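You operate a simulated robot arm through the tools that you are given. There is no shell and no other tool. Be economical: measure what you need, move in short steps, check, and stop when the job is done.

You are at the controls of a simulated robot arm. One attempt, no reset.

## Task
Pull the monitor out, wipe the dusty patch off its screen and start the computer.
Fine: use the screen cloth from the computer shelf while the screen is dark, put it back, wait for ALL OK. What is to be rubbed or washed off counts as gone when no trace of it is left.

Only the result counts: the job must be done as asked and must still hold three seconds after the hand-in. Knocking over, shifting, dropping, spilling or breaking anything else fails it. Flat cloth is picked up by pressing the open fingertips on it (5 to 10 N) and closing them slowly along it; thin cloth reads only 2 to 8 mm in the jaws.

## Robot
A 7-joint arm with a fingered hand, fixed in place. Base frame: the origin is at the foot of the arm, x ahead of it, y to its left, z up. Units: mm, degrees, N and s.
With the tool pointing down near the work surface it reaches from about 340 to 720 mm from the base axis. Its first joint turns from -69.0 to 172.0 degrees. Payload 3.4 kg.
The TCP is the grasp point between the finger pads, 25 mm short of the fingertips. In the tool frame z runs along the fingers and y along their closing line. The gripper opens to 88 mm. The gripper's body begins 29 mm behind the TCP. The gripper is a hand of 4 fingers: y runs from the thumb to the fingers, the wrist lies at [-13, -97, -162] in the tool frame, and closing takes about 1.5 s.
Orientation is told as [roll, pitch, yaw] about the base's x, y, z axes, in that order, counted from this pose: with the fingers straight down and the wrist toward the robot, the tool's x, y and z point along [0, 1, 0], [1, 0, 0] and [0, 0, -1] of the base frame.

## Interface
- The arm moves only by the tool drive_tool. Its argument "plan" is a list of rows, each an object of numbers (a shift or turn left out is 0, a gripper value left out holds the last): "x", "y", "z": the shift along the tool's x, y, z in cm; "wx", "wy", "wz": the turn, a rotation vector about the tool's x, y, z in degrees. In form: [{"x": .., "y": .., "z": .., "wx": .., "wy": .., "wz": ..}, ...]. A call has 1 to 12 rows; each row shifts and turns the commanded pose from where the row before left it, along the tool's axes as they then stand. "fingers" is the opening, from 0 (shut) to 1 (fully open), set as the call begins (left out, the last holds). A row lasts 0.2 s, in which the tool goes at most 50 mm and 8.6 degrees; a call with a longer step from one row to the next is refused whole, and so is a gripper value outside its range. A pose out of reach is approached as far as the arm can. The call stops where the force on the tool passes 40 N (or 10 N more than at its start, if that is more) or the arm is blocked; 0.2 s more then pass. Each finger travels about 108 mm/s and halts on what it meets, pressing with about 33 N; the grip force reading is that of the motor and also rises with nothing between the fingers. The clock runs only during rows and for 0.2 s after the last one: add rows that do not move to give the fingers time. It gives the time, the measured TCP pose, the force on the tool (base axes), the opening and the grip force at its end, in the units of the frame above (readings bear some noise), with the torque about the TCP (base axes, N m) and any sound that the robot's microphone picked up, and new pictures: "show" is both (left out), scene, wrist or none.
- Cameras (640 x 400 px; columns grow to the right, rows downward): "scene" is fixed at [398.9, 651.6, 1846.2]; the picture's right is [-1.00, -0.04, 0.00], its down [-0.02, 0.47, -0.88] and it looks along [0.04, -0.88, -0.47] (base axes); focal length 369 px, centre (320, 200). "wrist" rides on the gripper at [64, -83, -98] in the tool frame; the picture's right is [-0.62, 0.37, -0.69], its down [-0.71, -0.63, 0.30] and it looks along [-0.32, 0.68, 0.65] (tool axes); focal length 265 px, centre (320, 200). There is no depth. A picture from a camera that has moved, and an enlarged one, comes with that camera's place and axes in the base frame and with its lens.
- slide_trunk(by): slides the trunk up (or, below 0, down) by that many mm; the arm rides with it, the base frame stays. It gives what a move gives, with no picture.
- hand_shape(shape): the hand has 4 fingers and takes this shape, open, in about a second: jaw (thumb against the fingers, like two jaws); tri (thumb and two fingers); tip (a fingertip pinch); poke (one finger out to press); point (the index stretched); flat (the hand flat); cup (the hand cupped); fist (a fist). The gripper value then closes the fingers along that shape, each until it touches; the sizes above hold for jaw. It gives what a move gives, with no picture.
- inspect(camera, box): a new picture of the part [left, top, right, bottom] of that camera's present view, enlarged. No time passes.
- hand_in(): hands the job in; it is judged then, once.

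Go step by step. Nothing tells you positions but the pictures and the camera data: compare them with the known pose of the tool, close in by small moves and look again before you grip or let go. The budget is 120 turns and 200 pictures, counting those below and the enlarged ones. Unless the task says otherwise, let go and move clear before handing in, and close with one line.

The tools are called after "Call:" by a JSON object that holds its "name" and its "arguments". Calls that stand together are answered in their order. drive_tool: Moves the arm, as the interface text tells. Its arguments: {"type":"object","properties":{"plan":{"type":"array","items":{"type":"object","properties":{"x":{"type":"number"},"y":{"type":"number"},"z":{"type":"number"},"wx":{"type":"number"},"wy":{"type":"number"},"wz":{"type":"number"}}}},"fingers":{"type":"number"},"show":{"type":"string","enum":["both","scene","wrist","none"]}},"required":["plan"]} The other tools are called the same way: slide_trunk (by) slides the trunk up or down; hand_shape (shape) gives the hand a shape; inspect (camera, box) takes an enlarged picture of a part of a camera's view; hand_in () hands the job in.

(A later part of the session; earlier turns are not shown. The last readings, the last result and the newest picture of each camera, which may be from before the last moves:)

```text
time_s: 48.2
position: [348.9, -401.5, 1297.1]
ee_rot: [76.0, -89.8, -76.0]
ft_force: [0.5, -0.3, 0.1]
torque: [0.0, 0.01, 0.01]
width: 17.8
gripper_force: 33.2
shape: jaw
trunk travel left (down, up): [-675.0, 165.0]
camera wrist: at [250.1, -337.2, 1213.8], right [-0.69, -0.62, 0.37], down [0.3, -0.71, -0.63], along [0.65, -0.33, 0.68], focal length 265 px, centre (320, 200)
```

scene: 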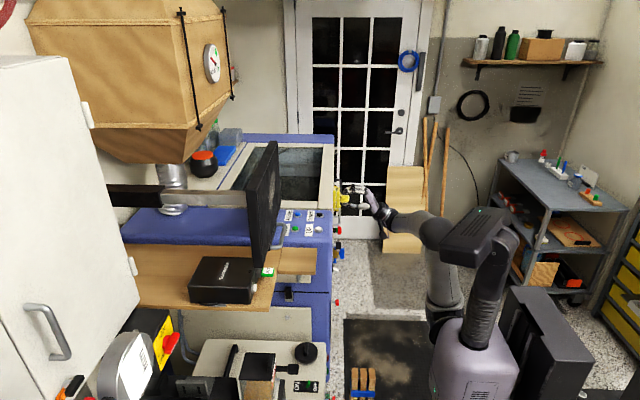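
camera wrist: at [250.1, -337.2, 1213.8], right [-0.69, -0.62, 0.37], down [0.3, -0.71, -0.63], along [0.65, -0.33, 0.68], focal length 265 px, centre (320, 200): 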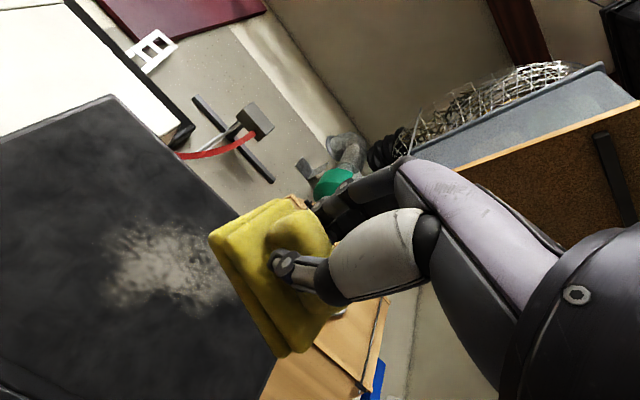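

Call:
{"name": "inspect", "arguments": {"camera": "wrist", "box": [0, 130, 280, 400]}}

Call:
{"name": "inspect", "arguments": {"camera": "scene", "box": [230, 130, 300, 280]}}

```text
1.48 times, centred on (140, 265) of wrist
camera zoom: at [250.1, -337.2, 1213.8], right [-0.69, -0.62, 0.37], down [0.3, -0.71, -0.63], along [0.65, -0.33, 0.68], focal length 393 px, centre (587, 104)
```

zoom: 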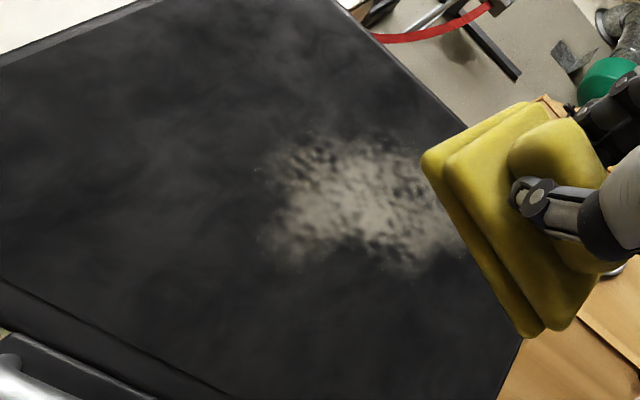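

```text
2.67 times, centred on (265, 205) of scene
camera zoom: at [398.9, 651.6, 1846.2], right [-1.0, -0.04, 0.0], down [-0.02, 0.47, -0.88], along [0.04, -0.88, -0.47], focal length 983 px, centre (467, 187)
```

zoom: 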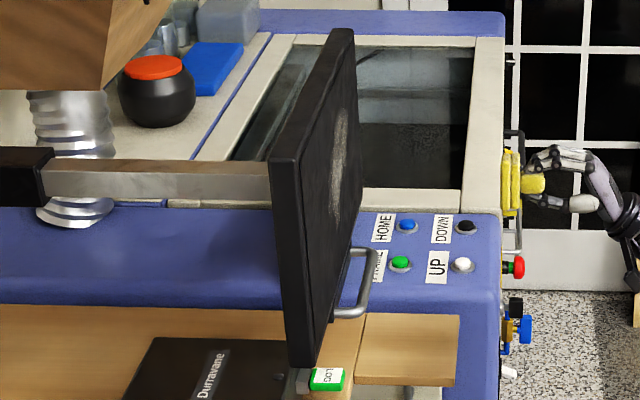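

The patch spans about y -320…-490, z 1255…1375 on the screen at x≈605. I approach with the pad face ~15 mm short of it at the upper left portion.

Call:
{"name": "drive_tool", "arguments": {"plan": [{"x": 2, "y": 1.5, "z": 3.5}, {"x": 2, "y": 1.5, "z": 3.5}, {"x": 2, "y": 1, "z": 3.5}, {"z": 4}, {"z": 3.5}, {}]}}

```text
time_s: 49.6
position: [528.4, -340.4, 1337.9]
ee_rot: [76.4, -89.9, -76.5]
ft_force: [-0.1, 0.3, -1.3]
torque: [-0.01, 0.02, 0.0]
width: 17.6
gripper_force: 33.2
shape: jaw
trunk travel left (down, up): [-675.0, 165.0]
camera wrist: at [431.0, -275.3, 1254.5], right [-0.69, -0.62, 0.37], down [0.3, -0.71, -0.63], along [0.65, -0.33, 0.68], focal length 265 px, centre (320, 200)
```

scene: 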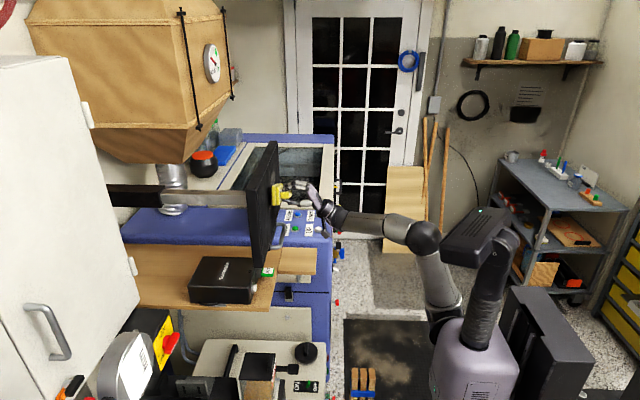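
wrist: 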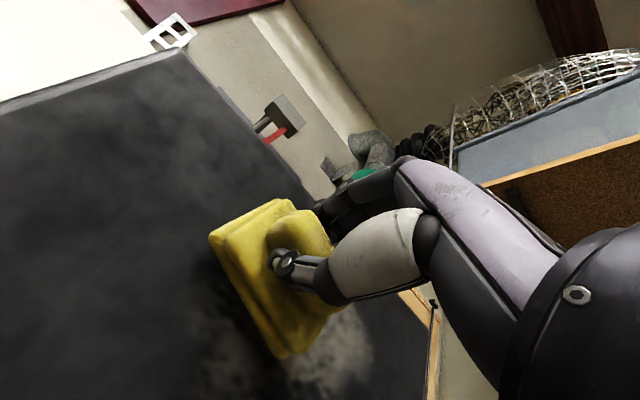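

Call:
{"name": "drive_tool", "arguments": {"plan": [{"z": 0.5}, {"z": 0.5}, {"z": 0.4}, {}], "show": "wrist"}}

```text
time_s: 50.6
position: [542.8, -340.0, 1338.9]
ee_rot: [57.2, -89.9, -57.1]
ft_force: [-0.2, 0.3, 0.1]
torque: [-0.02, 0.01, -0.03]
width: 18.0
gripper_force: 32.4
shape: jaw
trunk travel left (down, up): [-675.0, 165.0]
camera wrist: at [444.6, -275.6, 1254.7], right [-0.69, -0.62, 0.37], down [0.3, -0.71, -0.63], along [0.65, -0.33, 0.68], focal length 265 px, centre (320, 200)
```

wrist: 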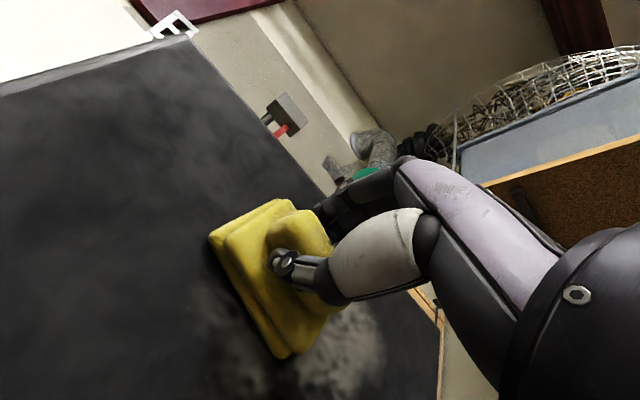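

Call:
{"name": "drive_tool", "arguments": {"plan": [{"z": 0.3}, {"z": 0.3}, {"z": 0.2}, {}], "show": "none"}}

```text
time_s: 51.6
position: [548.6, -340.7, 1341.1]
ee_rot: [128.4, -89.8, -128.4]
ft_force: [-11.1, 0.6, -5.1]
torque: [-0.05, 0.05, 0.06]
width: 18.3
gripper_force: 32.8
shape: jaw
trunk travel left (down, up): [-675.0, 165.0]
```

Contact at ~11 N. I ease slightly and wipe along -y.

Call:
{"name": "drive_tool", "arguments": {"plan": [{"z": -0.1}, {"x": -2}, {"x": -2}, {"x": -2}, {"x": -2}, {"x": -2}, {"x": -2}, {"x": -2}]}}

```text
time_s: 53.5
position: [547.9, -481.1, 1337.5]
ee_rot: [94.2, -89.9, -94.1]
ft_force: [-4.2, 0.2, 0.4]
torque: [-0.01, -0.03, 0.06]
width: 18.3
gripper_force: 33.2
shape: jaw
trunk travel left (down, up): [-675.0, 165.0]
camera wrist: at [449.3, -416.3, 1253.9], right [-0.69, -0.62, 0.37], down [0.3, -0.71, -0.63], along [0.65, -0.33, 0.68], focal length 265 px, centre (320, 200)
```

scene: 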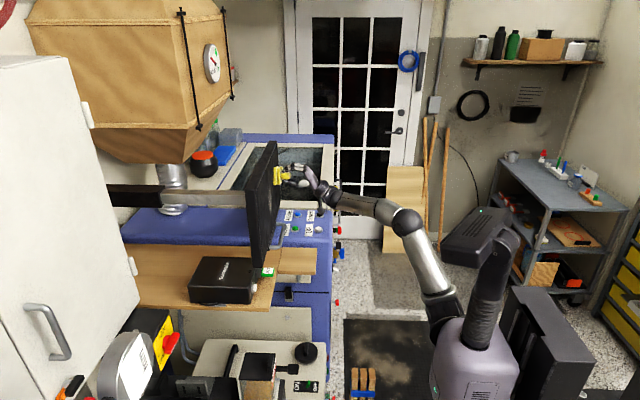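
wrist: 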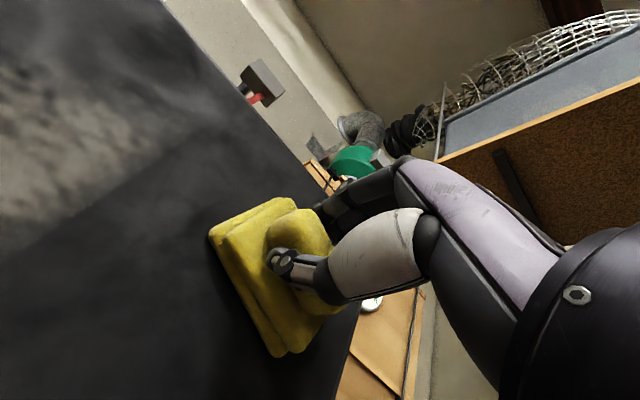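

Call:
{"name": "inspect", "arguments": {"camera": "wrist", "box": [0, 0, 300, 400]}}

Call:
{"name": "inspect", "arguments": {"camera": "scene", "box": [230, 130, 310, 230]}}

```text
1.00 times, centred on (150, 200) of wrist (not enlarged: the box is as wide or as high as the picture)
camera zoom: at [449.3, -416.3, 1253.9], right [-0.69, -0.62, 0.37], down [0.3, -0.71, -0.63], along [0.65, -0.33, 0.68], focal length 265 px, centre (490, 200)
```

zoom: 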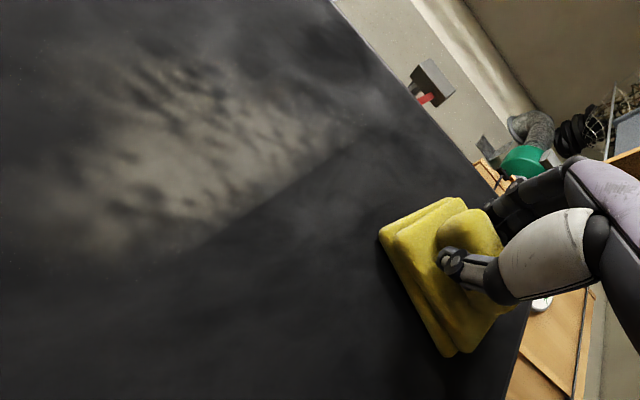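

```text
4.00 times, centred on (270, 180) of scene
camera zoom: at [398.9, 651.6, 1846.2], right [-1.0, -0.04, 0.0], down [-0.02, 0.47, -0.88], along [0.04, -0.88, -0.47], focal length 1475 px, centre (520, 280)
```

zoom: 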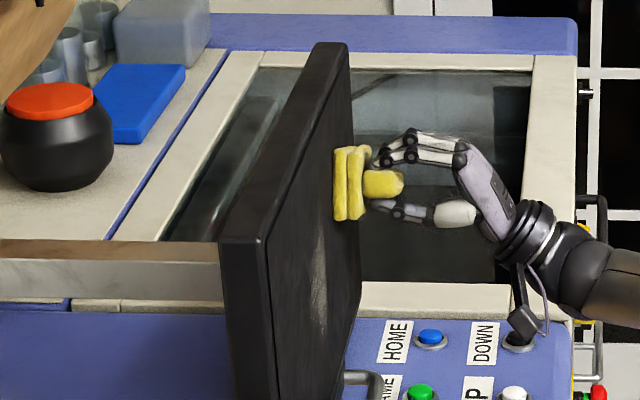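

Everything right of y≈-388 is clean; the left part (y -388…-315) remains. I back off, move further left and sweep again.

Call:
{"name": "drive_tool", "arguments": {"plan": [{"z": -1}, {"x": 4.5}, {"x": 4.5}, {"x": 4.5}, {"x": 4.5}, {"x": 4}, {"z": 0.6}, {"z": 0.5}, {}], "show": "none"}}

```text
time_s: 55.5
position: [547.8, -260.6, 1340.6]
ee_rot: [127.6, -89.8, -127.6]
ft_force: [-6.9, -0.1, -1.0]
torque: [0.04, -0.04, 0.02]
width: 18.2
gripper_force: 32.8
shape: jaw
trunk travel left (down, up): [-675.0, 165.0]
```

Call:
{"name": "drive_tool", "arguments": {"plan": [{"x": -2}, {"x": -2}, {"x": -2}, {"x": -2}, {"x": -2}, {"x": -2}, {"x": -2}, {"x": -2}, {"x": -2}, {"x": -2}, {"x": -2}]}}

```text
time_s: 57.9
position: [547.4, -479.3, 1339.4]
ee_rot: [133.4, -89.9, -133.4]
ft_force: [-8.2, 3.3, -0.5]
torque: [-0.05, -0.06, 0.06]
width: 18.2
gripper_force: 33.4
shape: jaw
trunk travel left (down, up): [-675.0, 165.0]
camera wrist: at [450.1, -415.2, 1255.6], right [-0.69, -0.62, 0.37], down [0.3, -0.71, -0.63], along [0.65, -0.33, 0.68], focal length 265 px, centre (320, 200)
```

scene: 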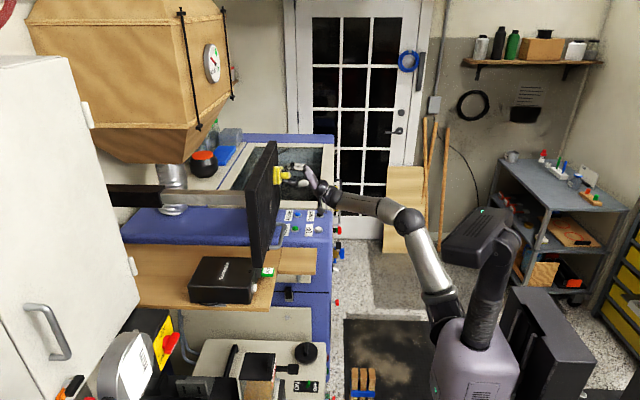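
wrist: 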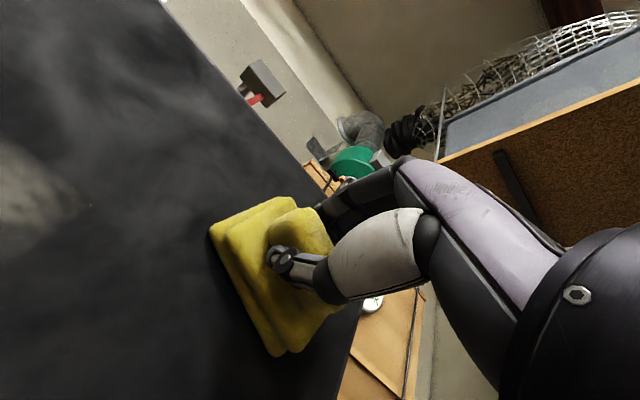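

The upper band is clean; the lower band (z<1300) remains. I sweep at z≈1278.

Call:
{"name": "drive_tool", "arguments": {"plan": [{"z": -1}, {"x": 4.5, "y": -1.5}, {"x": 4.3, "y": -1.5}, {"x": 4.3, "y": -1.5}, {"x": 4.5, "y": -1.3}, {"x": 4.4}, {"z": 0.6}, {"z": 0.5}, {}], "show": "none"}}

Call:
{"name": "drive_tool", "arguments": {"plan": [{"x": -2}, {"x": -2}, {"x": -2}, {"x": -2}, {"x": -2}, {"x": -2}, {"x": -2}, {"x": -2}, {"x": -2}, {"x": -2}, {"x": -2}]}}

```text
time_s: 59.9
position: [548.7, -260.6, 1281.8]
ee_rot: [130.6, -89.7, -130.4]
ft_force: [-8.5, -0.8, -1.7]
torque: [0.02, -0.08, 0.0]
width: 18.2
gripper_force: 32.6
shape: jaw
trunk travel left (down, up): [-675.0, 165.0]
```

```text
time_s: 62.2
position: [549.9, -481.3, 1282.1]
ee_rot: [153.5, -90.0, -153.6]
ft_force: [-10.6, 2.9, 0.4]
torque: [-0.08, -0.14, 0.07]
width: 18.4
gripper_force: 33.4
shape: jaw
trunk travel left (down, up): [-675.0, 165.0]
camera wrist: at [451.5, -416.4, 1198.1], right [-0.69, -0.62, 0.37], down [0.31, -0.71, -0.63], along [0.65, -0.33, 0.68], focal length 265 px, centre (320, 200)
```

scene: 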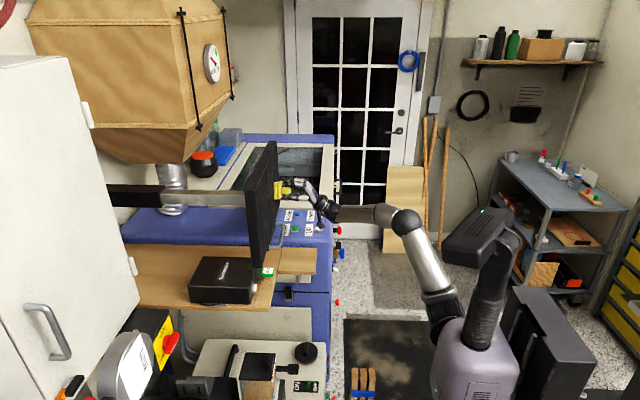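
wrist: 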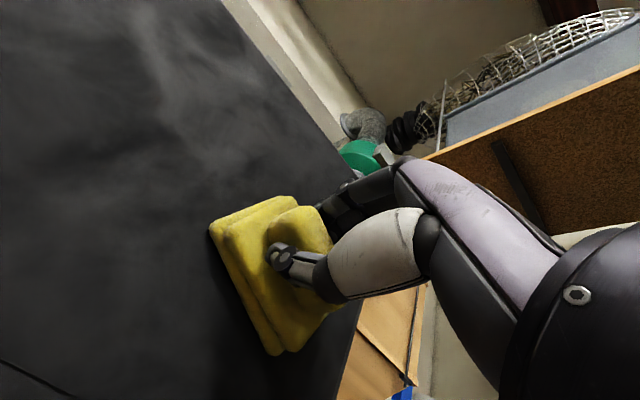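

Looks clean nearby. I back off to check the whole screen.

Call:
{"name": "drive_tool", "arguments": {"plan": [{"z": -2}, {"z": -4}, {"z": -4}, {"z": -4}, {"z": -4}, {}], "show": "none"}}

Call:
{"name": "inspect", "arguments": {"camera": "wrist", "box": [0, 80, 280, 400]}}

Call:
{"name": "inspect", "arguments": {"camera": "scene", "box": [235, 130, 305, 270]}}

```text
time_s: 63.6
position: [370.9, -481.7, 1281.4]
ee_rot: [62.0, -89.8, -61.9]
ft_force: [-0.1, -0.2, -0.9]
torque: [0.03, -0.01, 0.02]
width: 18.0
gripper_force: 33.4
shape: jaw
trunk travel left (down, up): [-675.0, 165.0]
```

```text
1.25 times, centred on (140, 240) of wrist
camera zoom: at [272.9, -417.0, 1196.7], right [-0.69, -0.62, 0.37], down [0.3, -0.71, -0.63], along [0.65, -0.33, 0.68], focal length 332 px, centre (545, 150)
```

zoom: 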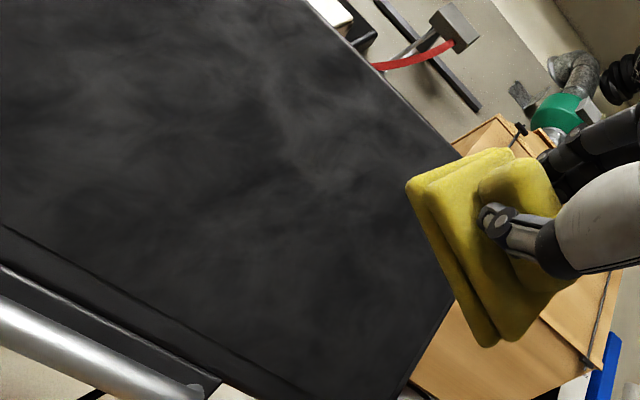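

```text
2.86 times, centred on (270, 200) of scene
camera zoom: at [398.9, 651.6, 1846.2], right [-1.0, -0.04, 0.0], down [-0.02, 0.47, -0.88], along [0.04, -0.88, -0.47], focal length 1053 px, centre (463, 200)
```

zoom: 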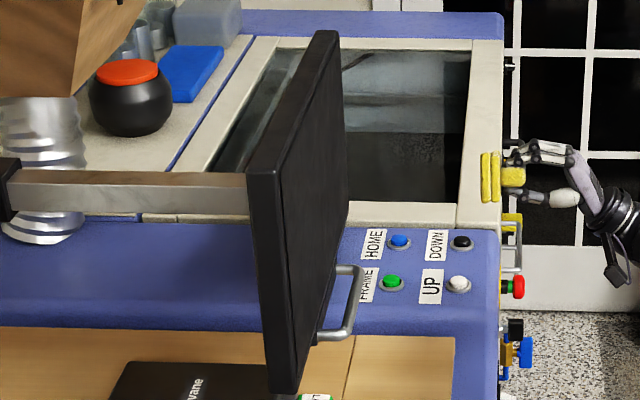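

Screen looks clean; for certainty I do one more overlapping serpentine pass.

Call:
{"name": "drive_tool", "arguments": {"plan": [{"x": 3.5, "y": 1.5, "z": 2.8}, {"x": 3.5, "y": 1.5, "z": 2.8}, {"x": 3.5, "y": 1.5, "z": 2.8}, {"x": 3.5, "y": 1.5, "z": 2.8}, {"x": 3.5, "y": 1.5, "z": 2.8}, {"x": 4, "y": 1.2, "z": 2.7}, {"z": 0.6}, {"z": 0.4}, {}], "show": "none"}}

Call:
{"name": "drive_tool", "arguments": {"plan": [{"x": -2.2}, {"x": -2.2}, {"x": -2.2}, {"x": -2.2}, {"x": -2.2}, {"x": -2.2}, {"x": -2.2}, {"x": -2.2}, {"x": -2.2}, {"x": -2.2}, {"x": -2.2}], "show": "none"}}

```text
time_s: 65.7
position: [548.3, -266.8, 1368.2]
ee_rot: [85.1, -89.9, -85.0]
ft_force: [-1.8, -0.1, 0.3]
torque: [0.01, -0.03, 0.01]
width: 17.8
gripper_force: 32.9
shape: jaw
trunk travel left (down, up): [-675.0, 165.0]
```

```text
time_s: 68.0
position: [547.8, -508.6, 1364.0]
ee_rot: [69.2, -89.7, -69.2]
ft_force: [-0.7, -0.8, 0.2]
torque: [-0.01, -0.02, 0.02]
width: 17.9
gripper_force: 32.5
shape: jaw
trunk travel left (down, up): [-675.0, 165.0]
```

Call:
{"name": "drive_tool", "arguments": {"plan": [{"z": 0.2}, {"x": 2.2}, {"x": 2.2}, {"x": 2.2}, {"x": 2.2}, {"x": 2.2}, {"x": 2.2}, {"x": 2.2}, {"x": 2.2}, {"x": 2.2}, {"x": 2.2}, {"y": -2.5}], "show": "none"}}

Call:
{"name": "drive_tool", "arguments": {"plan": [{"y": -2.5}, {"x": -2.2}, {"x": -2.2}, {"x": -2.2}, {"x": -2.2}, {"x": -2.2}, {"x": -2.2}, {"x": -2.2}, {"x": -2.2}, {"x": -2.2}, {"x": -2.2}, {"y": -2.5}], "show": "none"}}

Call:
{"name": "drive_tool", "arguments": {"plan": [{"y": -2.0}, {"x": 2.2}, {"x": 2.2}, {"x": 2.2}, {"x": 2.2}, {"x": 2.2}, {"x": 2.2}, {"x": 2.2}, {"x": 2.2}, {"x": 2.2}, {"x": 2.2}]}}

```text
time_s: 70.7
position: [550.4, -287.8, 1341.4]
ee_rot: [99.9, -89.9, -99.9]
ft_force: [-2.2, 0.3, 1.2]
torque: [-0.04, -0.1, 0.0]
width: 17.8
gripper_force: 33.4
shape: jaw
trunk travel left (down, up): [-675.0, 165.0]
```

```text
time_s: 73.2
position: [550.6, -510.2, 1293.2]
ee_rot: [114.4, -89.9, -114.4]
ft_force: [-4.3, -0.7, 0.9]
torque: [0.04, -0.11, -0.06]
width: 17.9
gripper_force: 32.9
shape: jaw
trunk travel left (down, up): [-675.0, 165.0]
```

```text
time_s: 75.7
position: [549.5, -286.2, 1272.9]
ee_rot: [88.4, -89.9, -88.4]
ft_force: [-3.1, -0.5, 0.0]
torque: [0.01, -0.07, -0.01]
width: 17.7
gripper_force: 33.0
shape: jaw
trunk travel left (down, up): [-675.0, 165.0]
camera wrist: at [451.4, -221.2, 1189.1], right [-0.69, -0.62, 0.37], down [0.3, -0.71, -0.63], along [0.65, -0.33, 0.68], focal length 265 px, centre (320, 200)
```

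scene: 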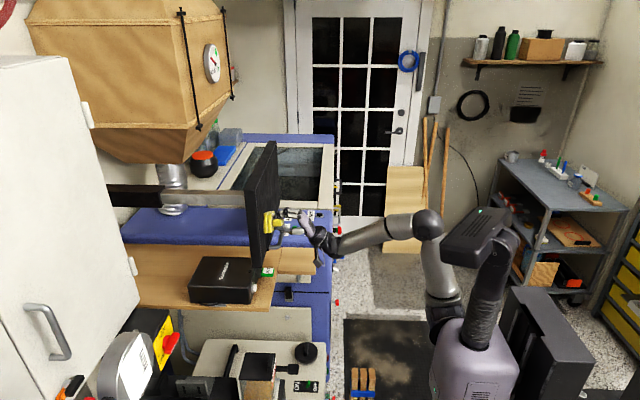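
wrist: 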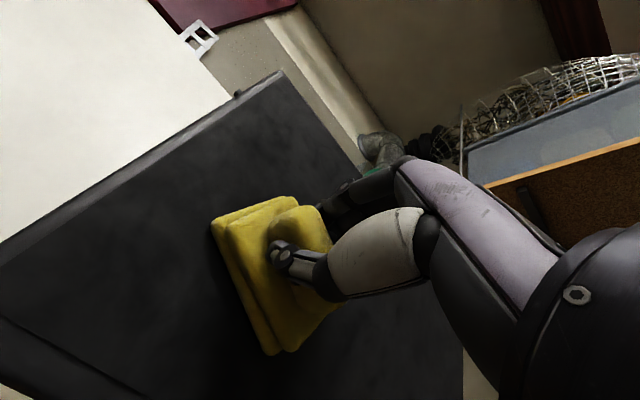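

Done wiping. I back off, turn the hand down and bring the cloth back to its spot at (530,-479).

Call:
{"name": "drive_tool", "arguments": {"plan": [{"z": -2}, {"z": -4}, {"z": -4}, {"z": -4}, {"z": -4}, {"z": -2, "x": -4}, {"x": -4.8}, {"x": -4.8}, {"x": -4.5}, {"y": -4}, {"y": -4}, {"y": -4}], "show": "none"}}

Call:
{"name": "inspect", "arguments": {"camera": "wrist", "box": [0, 0, 320, 400]}}

Call:
{"name": "drive_tool", "arguments": {"plan": [{"wx": 8.5}, {"wx": 8.5}, {"wx": 8.5}, {"wx": 8.5}, {"wx": 8.5}, {"wx": 8.5}, {"wx": 8.5}, {"wx": 8.5}, {"wx": 8.5}, {"wx": 8.5}, {"wx": 5}, {}], "show": "scene"}}

```text
time_s: 78.2
position: [355.0, -482.1, 1145.2]
ee_rot: [60.9, -89.8, -60.9]
ft_force: [-0.7, 0.5, -0.9]
torque: [0.0, -0.02, 0.01]
width: 17.5
gripper_force: 32.7
shape: jaw
out of reach, approached as far as the arm can: row 4, 5
trunk travel left (down, up): [-675.0, 165.0]
```

```text
1.00 times, centred on (160, 200) of wrist (not enlarged: the box is as wide or as high as the picture)
camera zoom: at [256.7, -417.8, 1061.2], right [-0.69, -0.62, 0.37], down [0.3, -0.71, -0.63], along [0.65, -0.33, 0.68], focal length 265 px, centre (480, 200)
```

zoom: 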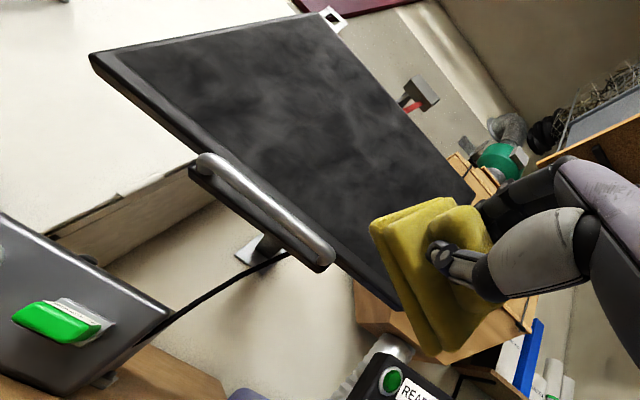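

```text
time_s: 80.8
position: [354.6, -481.4, 1144.6]
ee_rot: [0.1, 0.2, 0.0]
ft_force: [-0.6, 0.1, -0.6]
torque: [-0.01, 0.03, -0.05]
width: 17.7
gripper_force: 32.8
shape: jaw
trunk travel left (down, up): [-675.0, 165.0]
```

scene: 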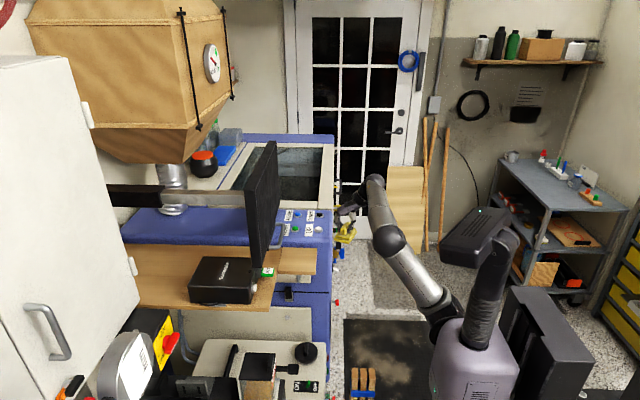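

Screen is clean. I retrace the path to the cloth's place.

Call:
{"name": "drive_tool", "arguments": {"plan": [{"y": 3}, {"y": 4}, {"y": 3.5}, {"y": 4, "z": 2}, {"y": 2, "z": 3}, {"y": 1, "z": 2}, {"z": 1.5}, {}]}}

Call:
{"name": "inspect", "arguments": {"camera": "scene", "box": [250, 200, 350, 280]}}

```text
time_s: 82.7
position: [530.8, -481.6, 1059.2]
ee_rot: [0.1, 0.2, 0.0]
ft_force: [0.6, -0.3, -0.3]
torque: [0.02, -0.02, -0.01]
width: 17.6
gripper_force: 33.4
shape: jaw
trunk travel left (down, up): [-675.0, 165.0]
camera wrist: at [446.7, -417.3, 1156.5], right [0.37, -0.62, 0.69], down [-0.63, -0.71, -0.3], along [0.68, -0.32, -0.66], focal length 265 px, centre (320, 200)
```

scene: 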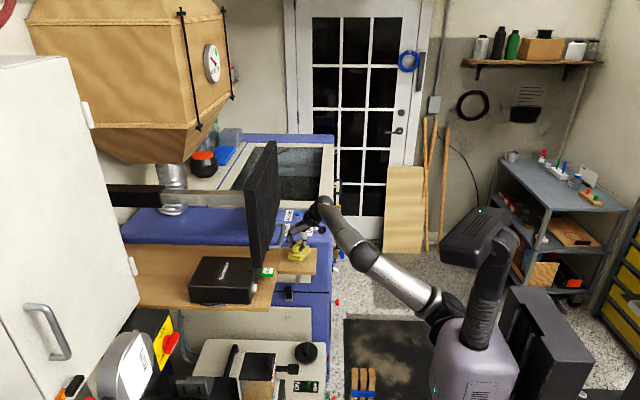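
wrist: 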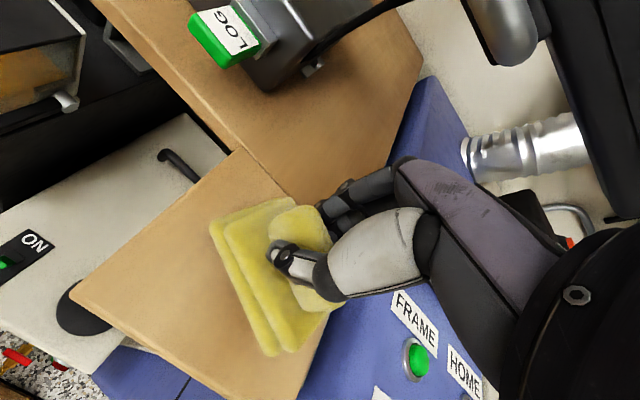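

```text
5.00 times, centred on (300, 240) of scene
camera zoom: at [398.9, 651.6, 1846.2], right [-1.0, -0.04, 0.0], down [-0.02, 0.47, -0.88], along [0.04, -0.88, -0.47], focal length 1844 px, centre (420, 0)
```

zoom: 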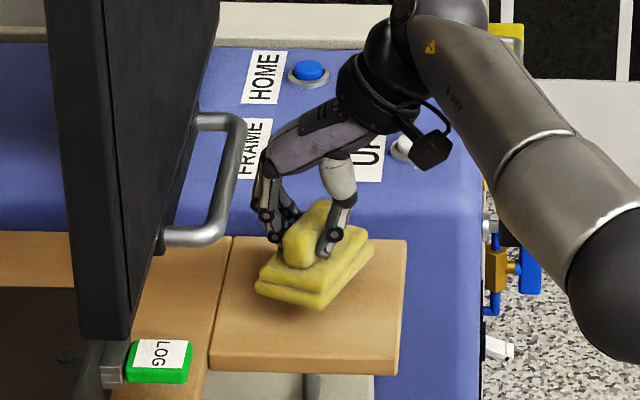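

The cloth is slightly turned but right above its spot. I lower it until it touches.

Call:
{"name": "drive_tool", "arguments": {"plan": [{"z": 0.7}, {"z": 0.7}, {"z": 0.5}, {}], "show": "none"}}

```text
time_s: 83.7
position: [531.3, -481.4, 1040.4]
ee_rot: [0.1, 0.1, 0.0]
ft_force: [0.1, 0.2, -1.4]
torque: [0.03, 0.0, 0.02]
width: 17.6
gripper_force: 32.7
shape: jaw
trunk travel left (down, up): [-675.0, 165.0]
```

Call:
{"name": "drive_tool", "arguments": {"plan": [{"z": 0.2}, {"z": 0.2}, {}], "show": "none"}}

```text
time_s: 84.5
position: [529.9, -480.9, 1036.7]
ee_rot: [0.2, -0.1, 0.0]
ft_force: [-0.8, 0.4, 4.7]
torque: [-0.05, -0.12, 0.01]
width: 17.7
gripper_force: 33.0
shape: jaw
trunk travel left (down, up): [-675.0, 165.0]
```

Contact. I open and lift away.

Call:
{"name": "drive_tool", "arguments": {"plan": [{}, {}, {}, {}, {}, {}, {}], "fingers": 1, "show": "none"}}

Call:
{"name": "drive_tool", "arguments": {"plan": [{"z": -1}, {"z": -2}, {"z": -3}, {"z": -2, "y": -1}, {"z": -2, "y": -4}, {"y": -4.5}, {"y": -4.5}, {"y": -4}, {}]}}

Call:
{"name": "inspect", "arguments": {"camera": "scene", "box": [220, 200, 340, 310]}}

```text
time_s: 86.0
position: [531.0, -482.0, 1035.6]
ee_rot: [0.1, 0.1, 0.0]
ft_force: [0.2, -0.3, 0.4]
torque: [0.01, -0.02, 0.0]
width: 87.6
gripper_force: 0.0
shape: jaw
trunk travel left (down, up): [-675.0, 165.0]
```

```text
time_s: 88.0
position: [350.8, -482.8, 1136.2]
ee_rot: [0.2, 0.2, 0.1]
ft_force: [-0.5, 0.1, 0.0]
torque: [0.02, 0.03, -0.02]
width: 87.6
gripper_force: 0.2
shape: jaw
trunk travel left (down, up): [-675.0, 165.0]
camera wrist: at [267.1, -419.2, 1233.4], right [0.37, -0.62, 0.69], down [-0.63, -0.71, -0.31], along [0.68, -0.32, -0.66], focal length 265 px, centre (320, 200)
```

scene: 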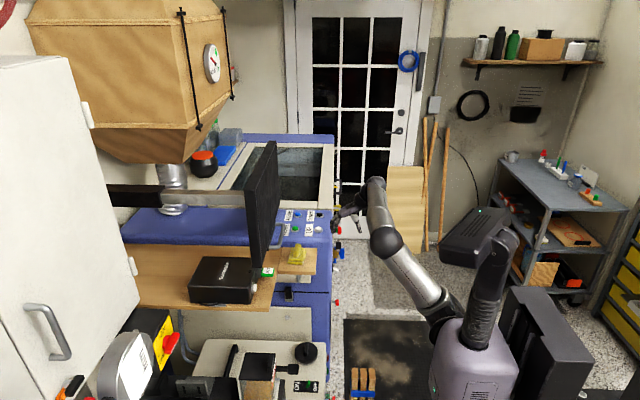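
wrist: 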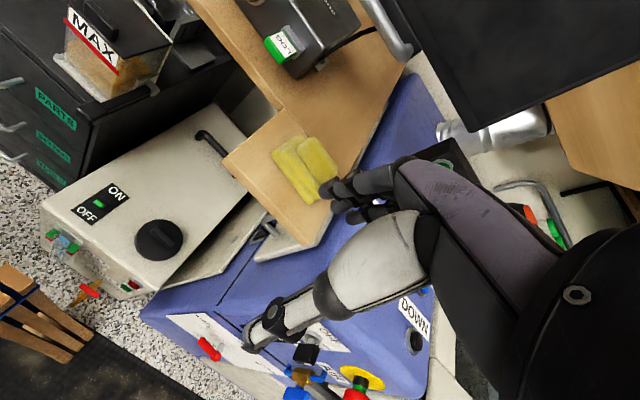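

```text
3.64 times, centred on (280, 255) of scene
camera zoom: at [398.9, 651.6, 1846.2], right [-1.0, -0.04, 0.0], down [-0.02, 0.47, -0.88], along [0.04, -0.88, -0.47], focal length 1341 px, centre (466, 0)
```

zoom: 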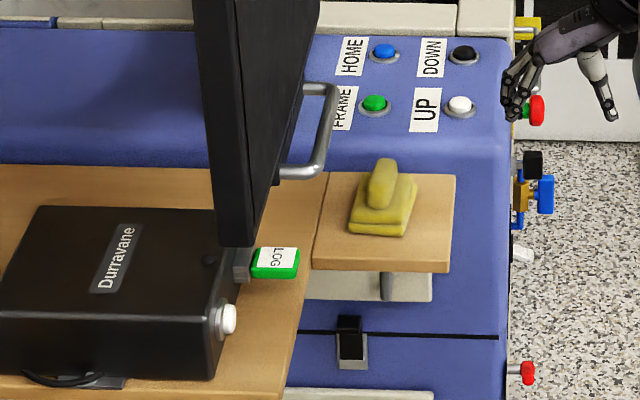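

The cloth is back in place. The wiping nudged the monitor back a few mm, so I re-pull it fully: turn forward and approach the handle.

Call:
{"name": "drive_tool", "arguments": {"plan": [{"wx": -8.5}, {"wx": -8.5}, {"wx": -8.5}, {"wx": -8.5}, {"wx": -8.5}, {"wx": -8.5}, {"wx": -8.5}, {"wx": -8.5}, {"wx": -8.5}, {"wx": -8.5}, {"wx": -5}, {}], "show": "none"}}

Call:
{"name": "drive_tool", "arguments": {"plan": [{"x": 3.5, "z": 2}, {"x": 3.5, "z": 2}, {"x": 3, "y": 1.8, "z": 2}, {"z": 4}, {"z": 4}, {}]}}

```text
time_s: 90.7
position: [350.5, -482.3, 1136.2]
ee_rot: [116.2, -89.9, -116.3]
ft_force: [-0.1, 0.5, 0.2]
torque: [0.03, -0.01, 0.04]
width: 87.9
gripper_force: 0.1
shape: jaw
trunk travel left (down, up): [-675.0, 165.0]
```

```text
time_s: 92.0
position: [489.6, -381.6, 1154.2]
ee_rot: [71.4, -89.8, -71.3]
ft_force: [-0.2, -0.1, 0.0]
torque: [-0.02, 0.02, 0.01]
width: 87.7
gripper_force: 0.0
shape: jaw
trunk travel left (down, up): [-675.0, 165.0]
camera wrist: at [391.5, -316.0, 1071.2], right [-0.69, -0.62, 0.37], down [0.3, -0.71, -0.63], along [0.65, -0.33, 0.68], focal length 265 px, centre (320, 200)
```

scene: 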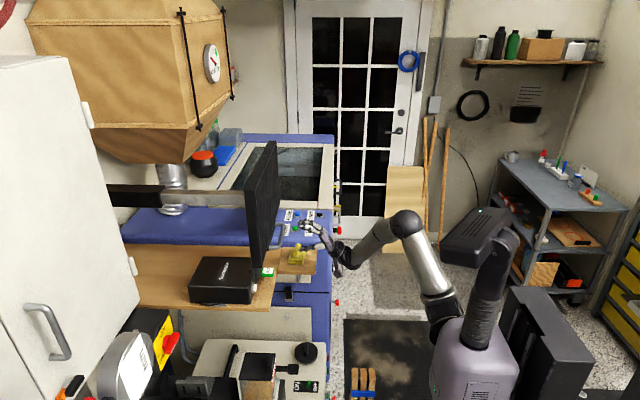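
wrist: 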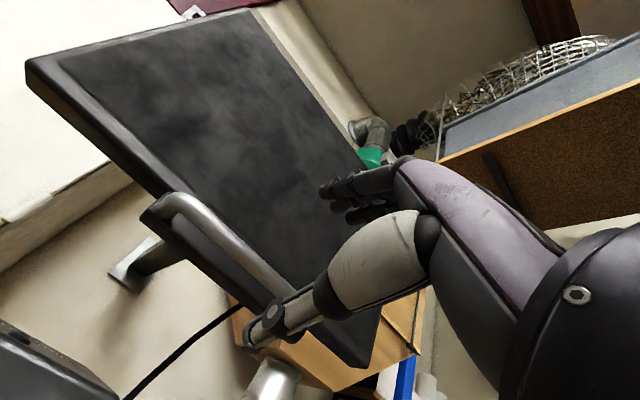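

Call:
{"name": "drive_tool", "arguments": {"plan": [{"z": 3}, {"z": 2}, {"z": 2}, {"z": 1}, {}], "show": "none"}}

Call:
{"name": "drive_tool", "arguments": {"plan": [{}, {}, {}, {}, {}, {}, {}, {}], "fingers": 0, "show": "wrist"}}

```text
time_s: 93.2
position: [571.5, -381.0, 1155.0]
ee_rot: [67.4, -89.8, -67.5]
ft_force: [0.7, 0.9, -0.1]
torque: [-0.03, 0.01, 0.02]
width: 87.8
gripper_force: 0.1
shape: jaw
trunk travel left (down, up): [-675.0, 165.0]
```

```text
time_s: 95.0
position: [572.7, -382.2, 1154.3]
ee_rot: [38.6, -89.8, -38.6]
ft_force: [5.0, -0.3, 1.8]
torque: [-0.06, -0.01, -0.02]
width: 0.0
gripper_force: 32.8
shape: jaw
trunk travel left (down, up): [-675.0, 165.0]
camera wrist: at [473.8, -316.5, 1070.5], right [-0.69, -0.62, 0.37], down [0.3, -0.71, -0.63], along [0.66, -0.33, 0.68], focal length 265 px, centre (320, 200)
```

wrist: 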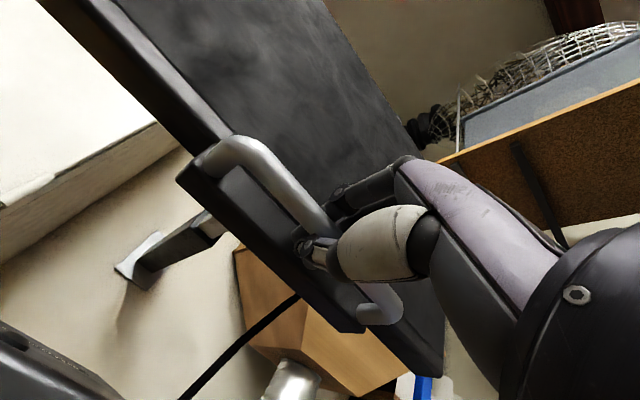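

Call:
{"name": "drive_tool", "arguments": {"plan": [{"z": -0.4}, {"z": -0.4}, {"z": -0.4}, {"z": -0.4}, {"z": -0.4}, {"z": -0.4}, {}], "show": "scene"}}

```text
time_s: 96.0
position: [566.0, -380.0, 1153.2]
ee_rot: [-22.2, -89.9, 22.3]
ft_force: [30.0, -5.4, 8.3]
torque: [-0.07, 0.13, 0.11]
width: 0.0
gripper_force: 32.9
shape: jaw
trunk travel left (down, up): [-675.0, 165.0]
stopped in row 4: the force on the tool passed its limit at 42 N (the readings are from after the stop); the commanded pose is now the measured one
```

scene: 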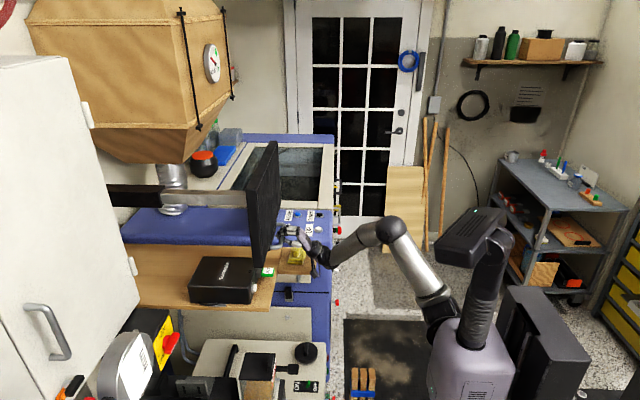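

Monitor is fully out again. I ease, release and back off, then form the poke shape.

Call:
{"name": "drive_tool", "arguments": {"plan": [{"z": 0.5}, {}], "show": "none"}}

Call:
{"name": "drive_tool", "arguments": {"plan": [{}, {}, {}, {}, {}, {}, {}], "fingers": 1, "show": "none"}}

Call:
{"name": "drive_tool", "arguments": {"plan": [{"z": -2}, {"z": -4}, {"z": -4}, {"z": -4}, {"z": -3}, {}], "show": "none"}}

Call:
{"name": "hand_shape", "arguments": {"shape": "poke"}}

Call:
{"name": "drive_tool", "arguments": {"plan": [{"wx": 8}, {"wx": 8}, {"wx": 8}, {"wx": 8}, {"wx": 8}, {}]}}

```text
time_s: 96.6
position: [567.9, -380.2, 1153.1]
ee_rot: [10.3, -89.8, -10.2]
ft_force: [16.7, -1.0, 0.9]
torque: [-0.07, 0.04, 0.01]
width: 0.0
gripper_force: 33.2
shape: jaw
trunk travel left (down, up): [-675.0, 165.0]
```

```text
time_s: 98.2
position: [563.8, -381.2, 1157.4]
ee_rot: [178.9, -89.8, -178.8]
ft_force: [0.5, 0.9, 0.6]
torque: [0.01, 0.03, 0.0]
width: 87.6
gripper_force: 0.1
shape: jaw
trunk travel left (down, up): [-675.0, 165.0]
```

```text
time_s: 99.6
position: [392.0, -380.9, 1155.4]
ee_rot: [172.5, -89.8, -172.6]
ft_force: [-0.7, -1.0, -0.8]
torque: [-0.03, -0.01, 0.0]
width: 87.5
gripper_force: 0.1
shape: jaw
trunk travel left (down, up): [-675.0, 165.0]
```

```text
time_s: 100.5
position: [392.0, -381.6, 1155.9]
ee_rot: [178.5, -89.8, -178.2]
ft_force: [-0.2, 0.0, -0.3]
torque: [-0.02, 0.05, 0.0]
width: 0.0
gripper_force: 0.1
shape: poke
trunk travel left (down, up): [-675.0, 165.0]
```

```text
time_s: 101.9
position: [392.7, -380.4, 1156.9]
ee_rot: [0.0, -50.1, 0.1]
ft_force: [0.4, -0.5, 0.0]
torque: [0.01, 0.02, -0.03]
width: 0.0
gripper_force: 0.0
shape: poke
trunk travel left (down, up): [-675.0, 165.0]
camera wrist: at [264.2, -316.5, 1153.8], right [-0.29, -0.62, 0.73], down [-0.17, -0.71, -0.68], along [0.94, -0.32, 0.11], focal length 265 px, centre (320, 200)
```

scene: 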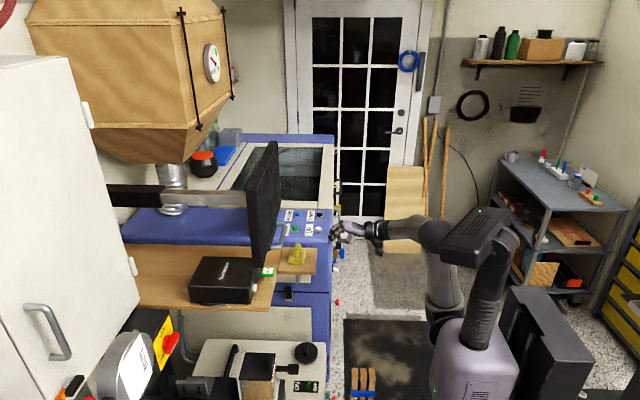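
wrist: 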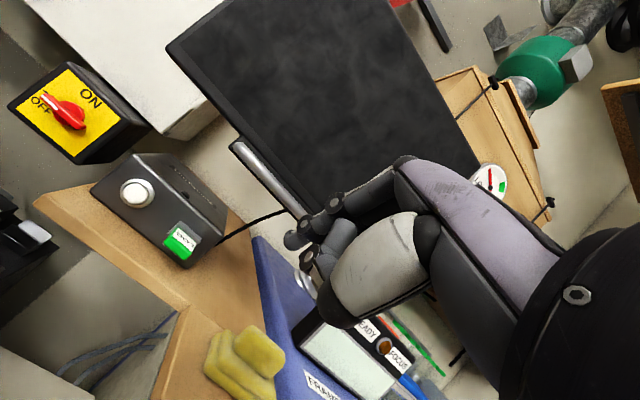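

Call:
{"name": "inspect", "arguments": {"camera": "wrist", "box": [60, 120, 440, 340]}}

Call:
{"name": "inspect", "arguments": {"camera": "scene", "box": [310, 195, 420, 275]}}

Call:
{"name": "inspect", "arguments": {"camera": "wrist", "box": [0, 40, 160, 240]}}

```text
1.68 times, centred on (250, 230) of wrist
camera zoom: at [264.2, -316.5, 1153.8], right [-0.29, -0.62, 0.73], down [-0.17, -0.71, -0.68], along [0.94, -0.32, 0.11], focal length 447 px, centre (438, 150)
```

zoom: 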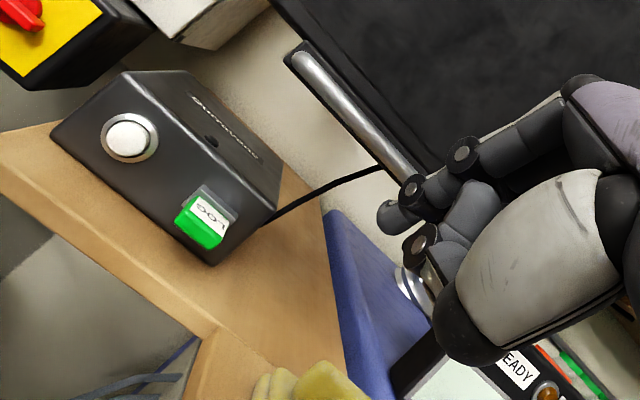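

```text
5.00 times, centred on (365, 235) of scene
camera zoom: at [398.9, 651.6, 1846.2], right [-1.0, -0.04, 0.0], down [-0.02, 0.47, -0.88], along [0.04, -0.88, -0.47], focal length 1844 px, centre (95, 25)
```

zoom: 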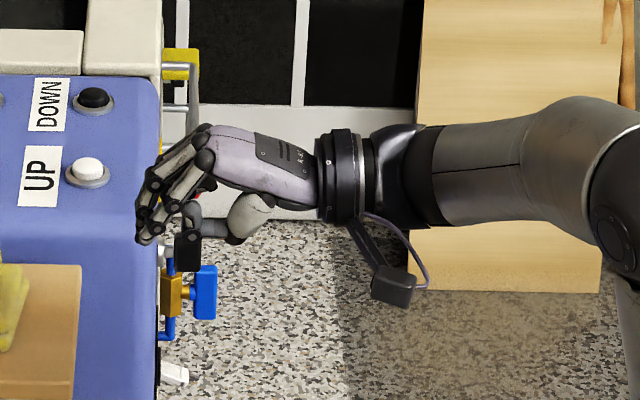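

```text
2.00 times, centred on (80, 140) of wrist
camera zoom: at [264.2, -316.5, 1153.8], right [-0.29, -0.62, 0.73], down [-0.17, -0.71, -0.68], along [0.94, -0.32, 0.11], focal length 531 px, centre (800, 320)
```

zoom: 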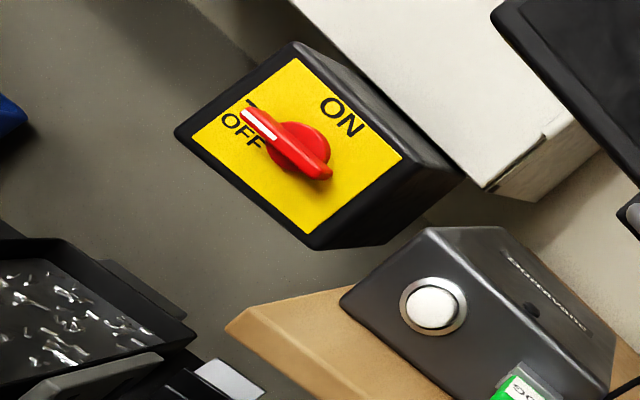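

The poke fingertip is about 27 mm beyond the TCP; the button is at about (658,-274,1021). I move to a pre-press pose with the hand pitched 40° down.

Call:
{"name": "drive_tool", "arguments": {"plan": [{"x": 1.6, "y": 0.6, "z": 3.78}, {"x": 1.6, "y": 0.6, "z": 3.78}, {"x": 1.6, "y": 0.6, "z": 3.78}, {"x": 1.6, "y": 0.6, "z": 3.78}, {"x": 1.6, "y": 0.6, "z": 3.78}, {"x": 1.6, "y": 0.6, "z": 3.0}, {}]}}

Call:
{"name": "inspect", "arguments": {"camera": "wrist", "box": [60, 80, 440, 320]}}

Call:
{"name": "inspect", "arguments": {"camera": "scene", "box": [180, 210, 320, 310]}}

```text
time_s: 103.5
position: [584.7, -283.1, 1043.6]
ee_rot: [0.1, -50.2, 0.1]
ft_force: [0.9, 0.8, -0.4]
torque: [0.02, 0.01, -0.01]
width: 0.0
gripper_force: 0.0
shape: poke
trunk travel left (down, up): [-675.0, 165.0]
camera wrist: at [455.7, -219.3, 1041.8], right [-0.3, -0.62, 0.73], down [-0.17, -0.71, -0.68], along [0.94, -0.32, 0.11], focal length 265 px, centre (320, 200)
```

scene: 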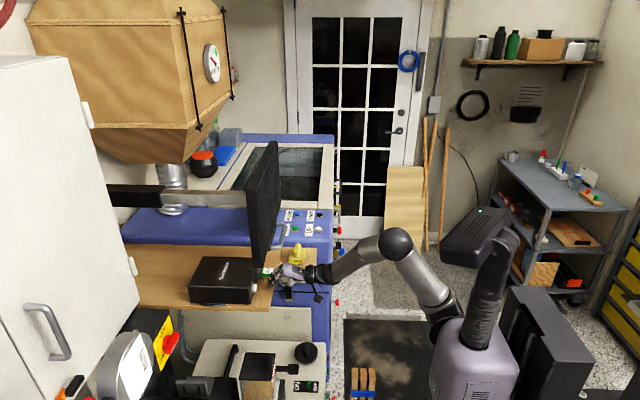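
wrist: 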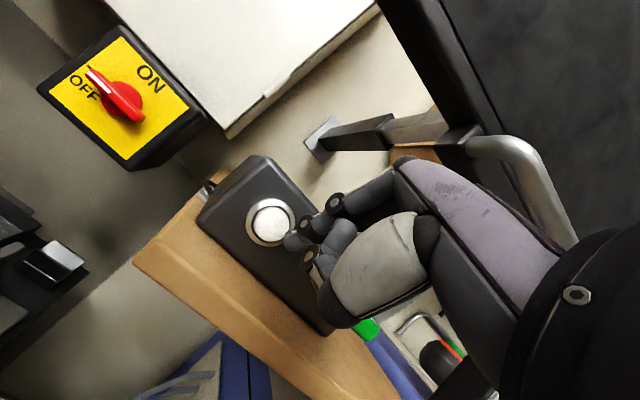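

```text
1.67 times, centred on (250, 200) of wrist
camera zoom: at [455.7, -219.3, 1041.8], right [-0.3, -0.62, 0.73], down [-0.17, -0.71, -0.68], along [0.94, -0.32, 0.11], focal length 442 px, centre (437, 200)
```

zoom: 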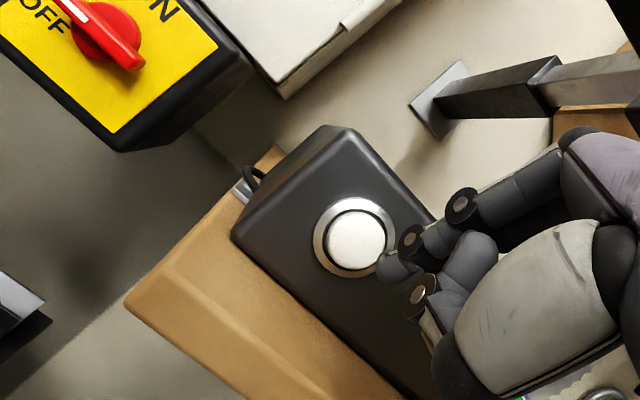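

```text
4.00 times, centred on (250, 260) of scene
camera zoom: at [398.9, 651.6, 1846.2], right [-1.0, -0.04, 0.0], down [-0.02, 0.47, -0.88], along [0.04, -0.88, -0.47], focal length 1475 px, centre (600, -40)
```

zoom: 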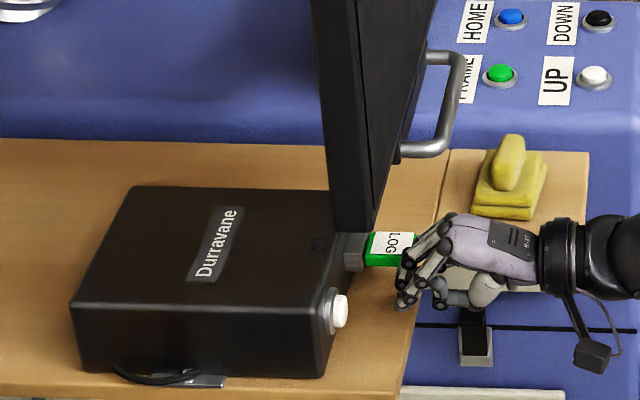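

The button reads (657,-275,1022); fingertip around (602,-276,1028). I advance toward it, 45 mm with slight lowering.

Call:
{"name": "drive_tool", "arguments": {"plan": [{"x": 0.1, "y": 0.8, "z": 1.3}, {"y": 0.8, "z": 1.3}, {"y": 0.8, "z": 1.2}, {}], "show": "none"}}

Call:
{"name": "inspect", "arguments": {"camera": "wrist", "box": [160, 130, 400, 330]}}

Call:
{"name": "inspect", "arguments": {"camera": "scene", "box": [210, 230, 310, 310]}}

```text
time_s: 104.5
position: [628.7, -283.2, 1036.3]
ee_rot: [0.0, -50.2, 0.0]
ft_force: [-1.9, 0.2, 0.2]
torque: [-0.02, -0.01, 0.02]
width: 0.1
gripper_force: 0.1
shape: poke
trunk travel left (down, up): [-675.0, 165.0]
```

```text
2.00 times, centred on (280, 230) of wrist
camera zoom: at [499.8, -219.5, 1035.4], right [-0.3, -0.62, 0.73], down [-0.17, -0.71, -0.68], along [0.94, -0.32, 0.11], focal length 531 px, centre (400, 140)
```

zoom: 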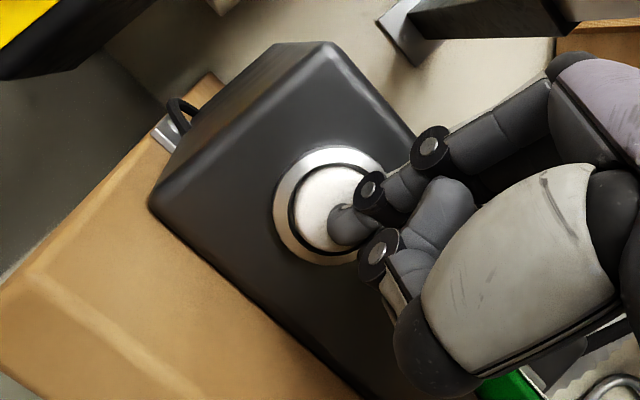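

```text
5.00 times, centred on (260, 270) of scene
camera zoom: at [398.9, 651.6, 1846.2], right [-1.0, -0.04, 0.0], down [-0.02, 0.47, -0.88], along [0.04, -0.88, -0.47], focal length 1844 px, centre (620, -150)
```

zoom: 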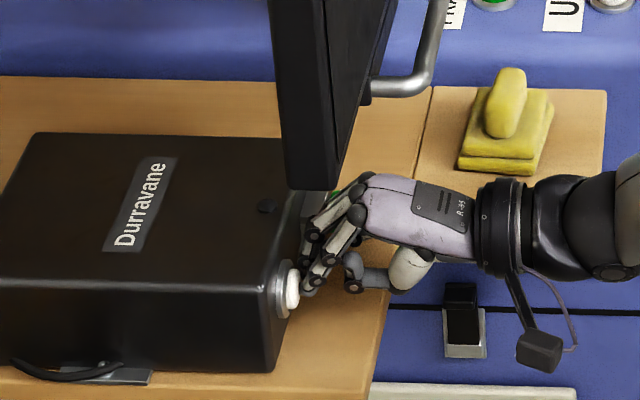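

Fingertip is right at the button; I press gently.

Call:
{"name": "drive_tool", "arguments": {"plan": [{"y": 0.16, "z": 0.19}, {"y": 0.16, "z": 0.19}, {"y": 0.16, "z": 0.19}, {}]}}

```text
time_s: 105.5
position: [634.5, -282.7, 1039.0]
ee_rot: [-0.1, -50.2, 0.1]
ft_force: [-12.0, 2.1, -2.9]
torque: [0.0, 0.23, 0.12]
width: 0.0
gripper_force: 0.1
shape: poke
trunk travel left (down, up): [-675.0, 165.0]
heard: click
camera wrist: at [505.0, -219.3, 1036.4], right [-0.3, -0.62, 0.73], down [-0.17, -0.71, -0.68], along [0.94, -0.32, 0.11], focal length 265 px, centre (320, 200)
```

scene: 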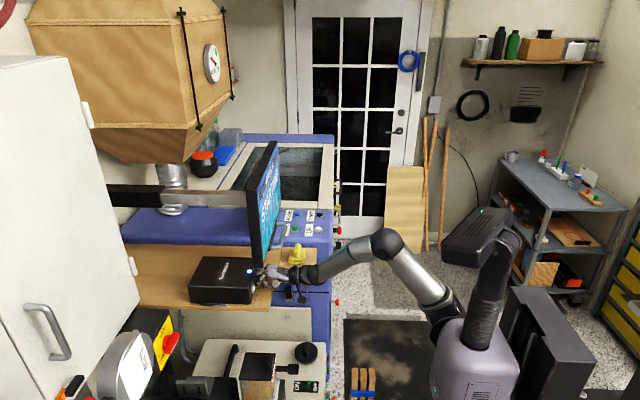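
wrist: 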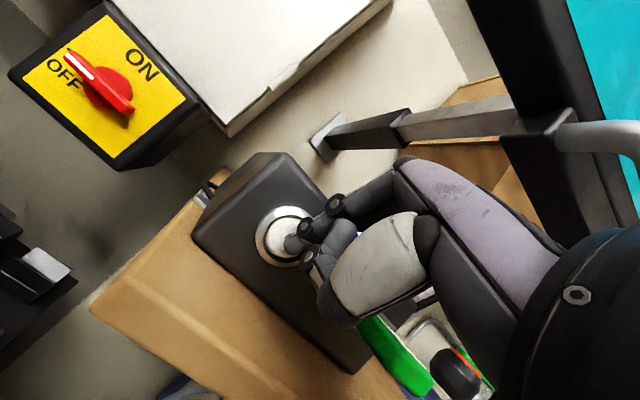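

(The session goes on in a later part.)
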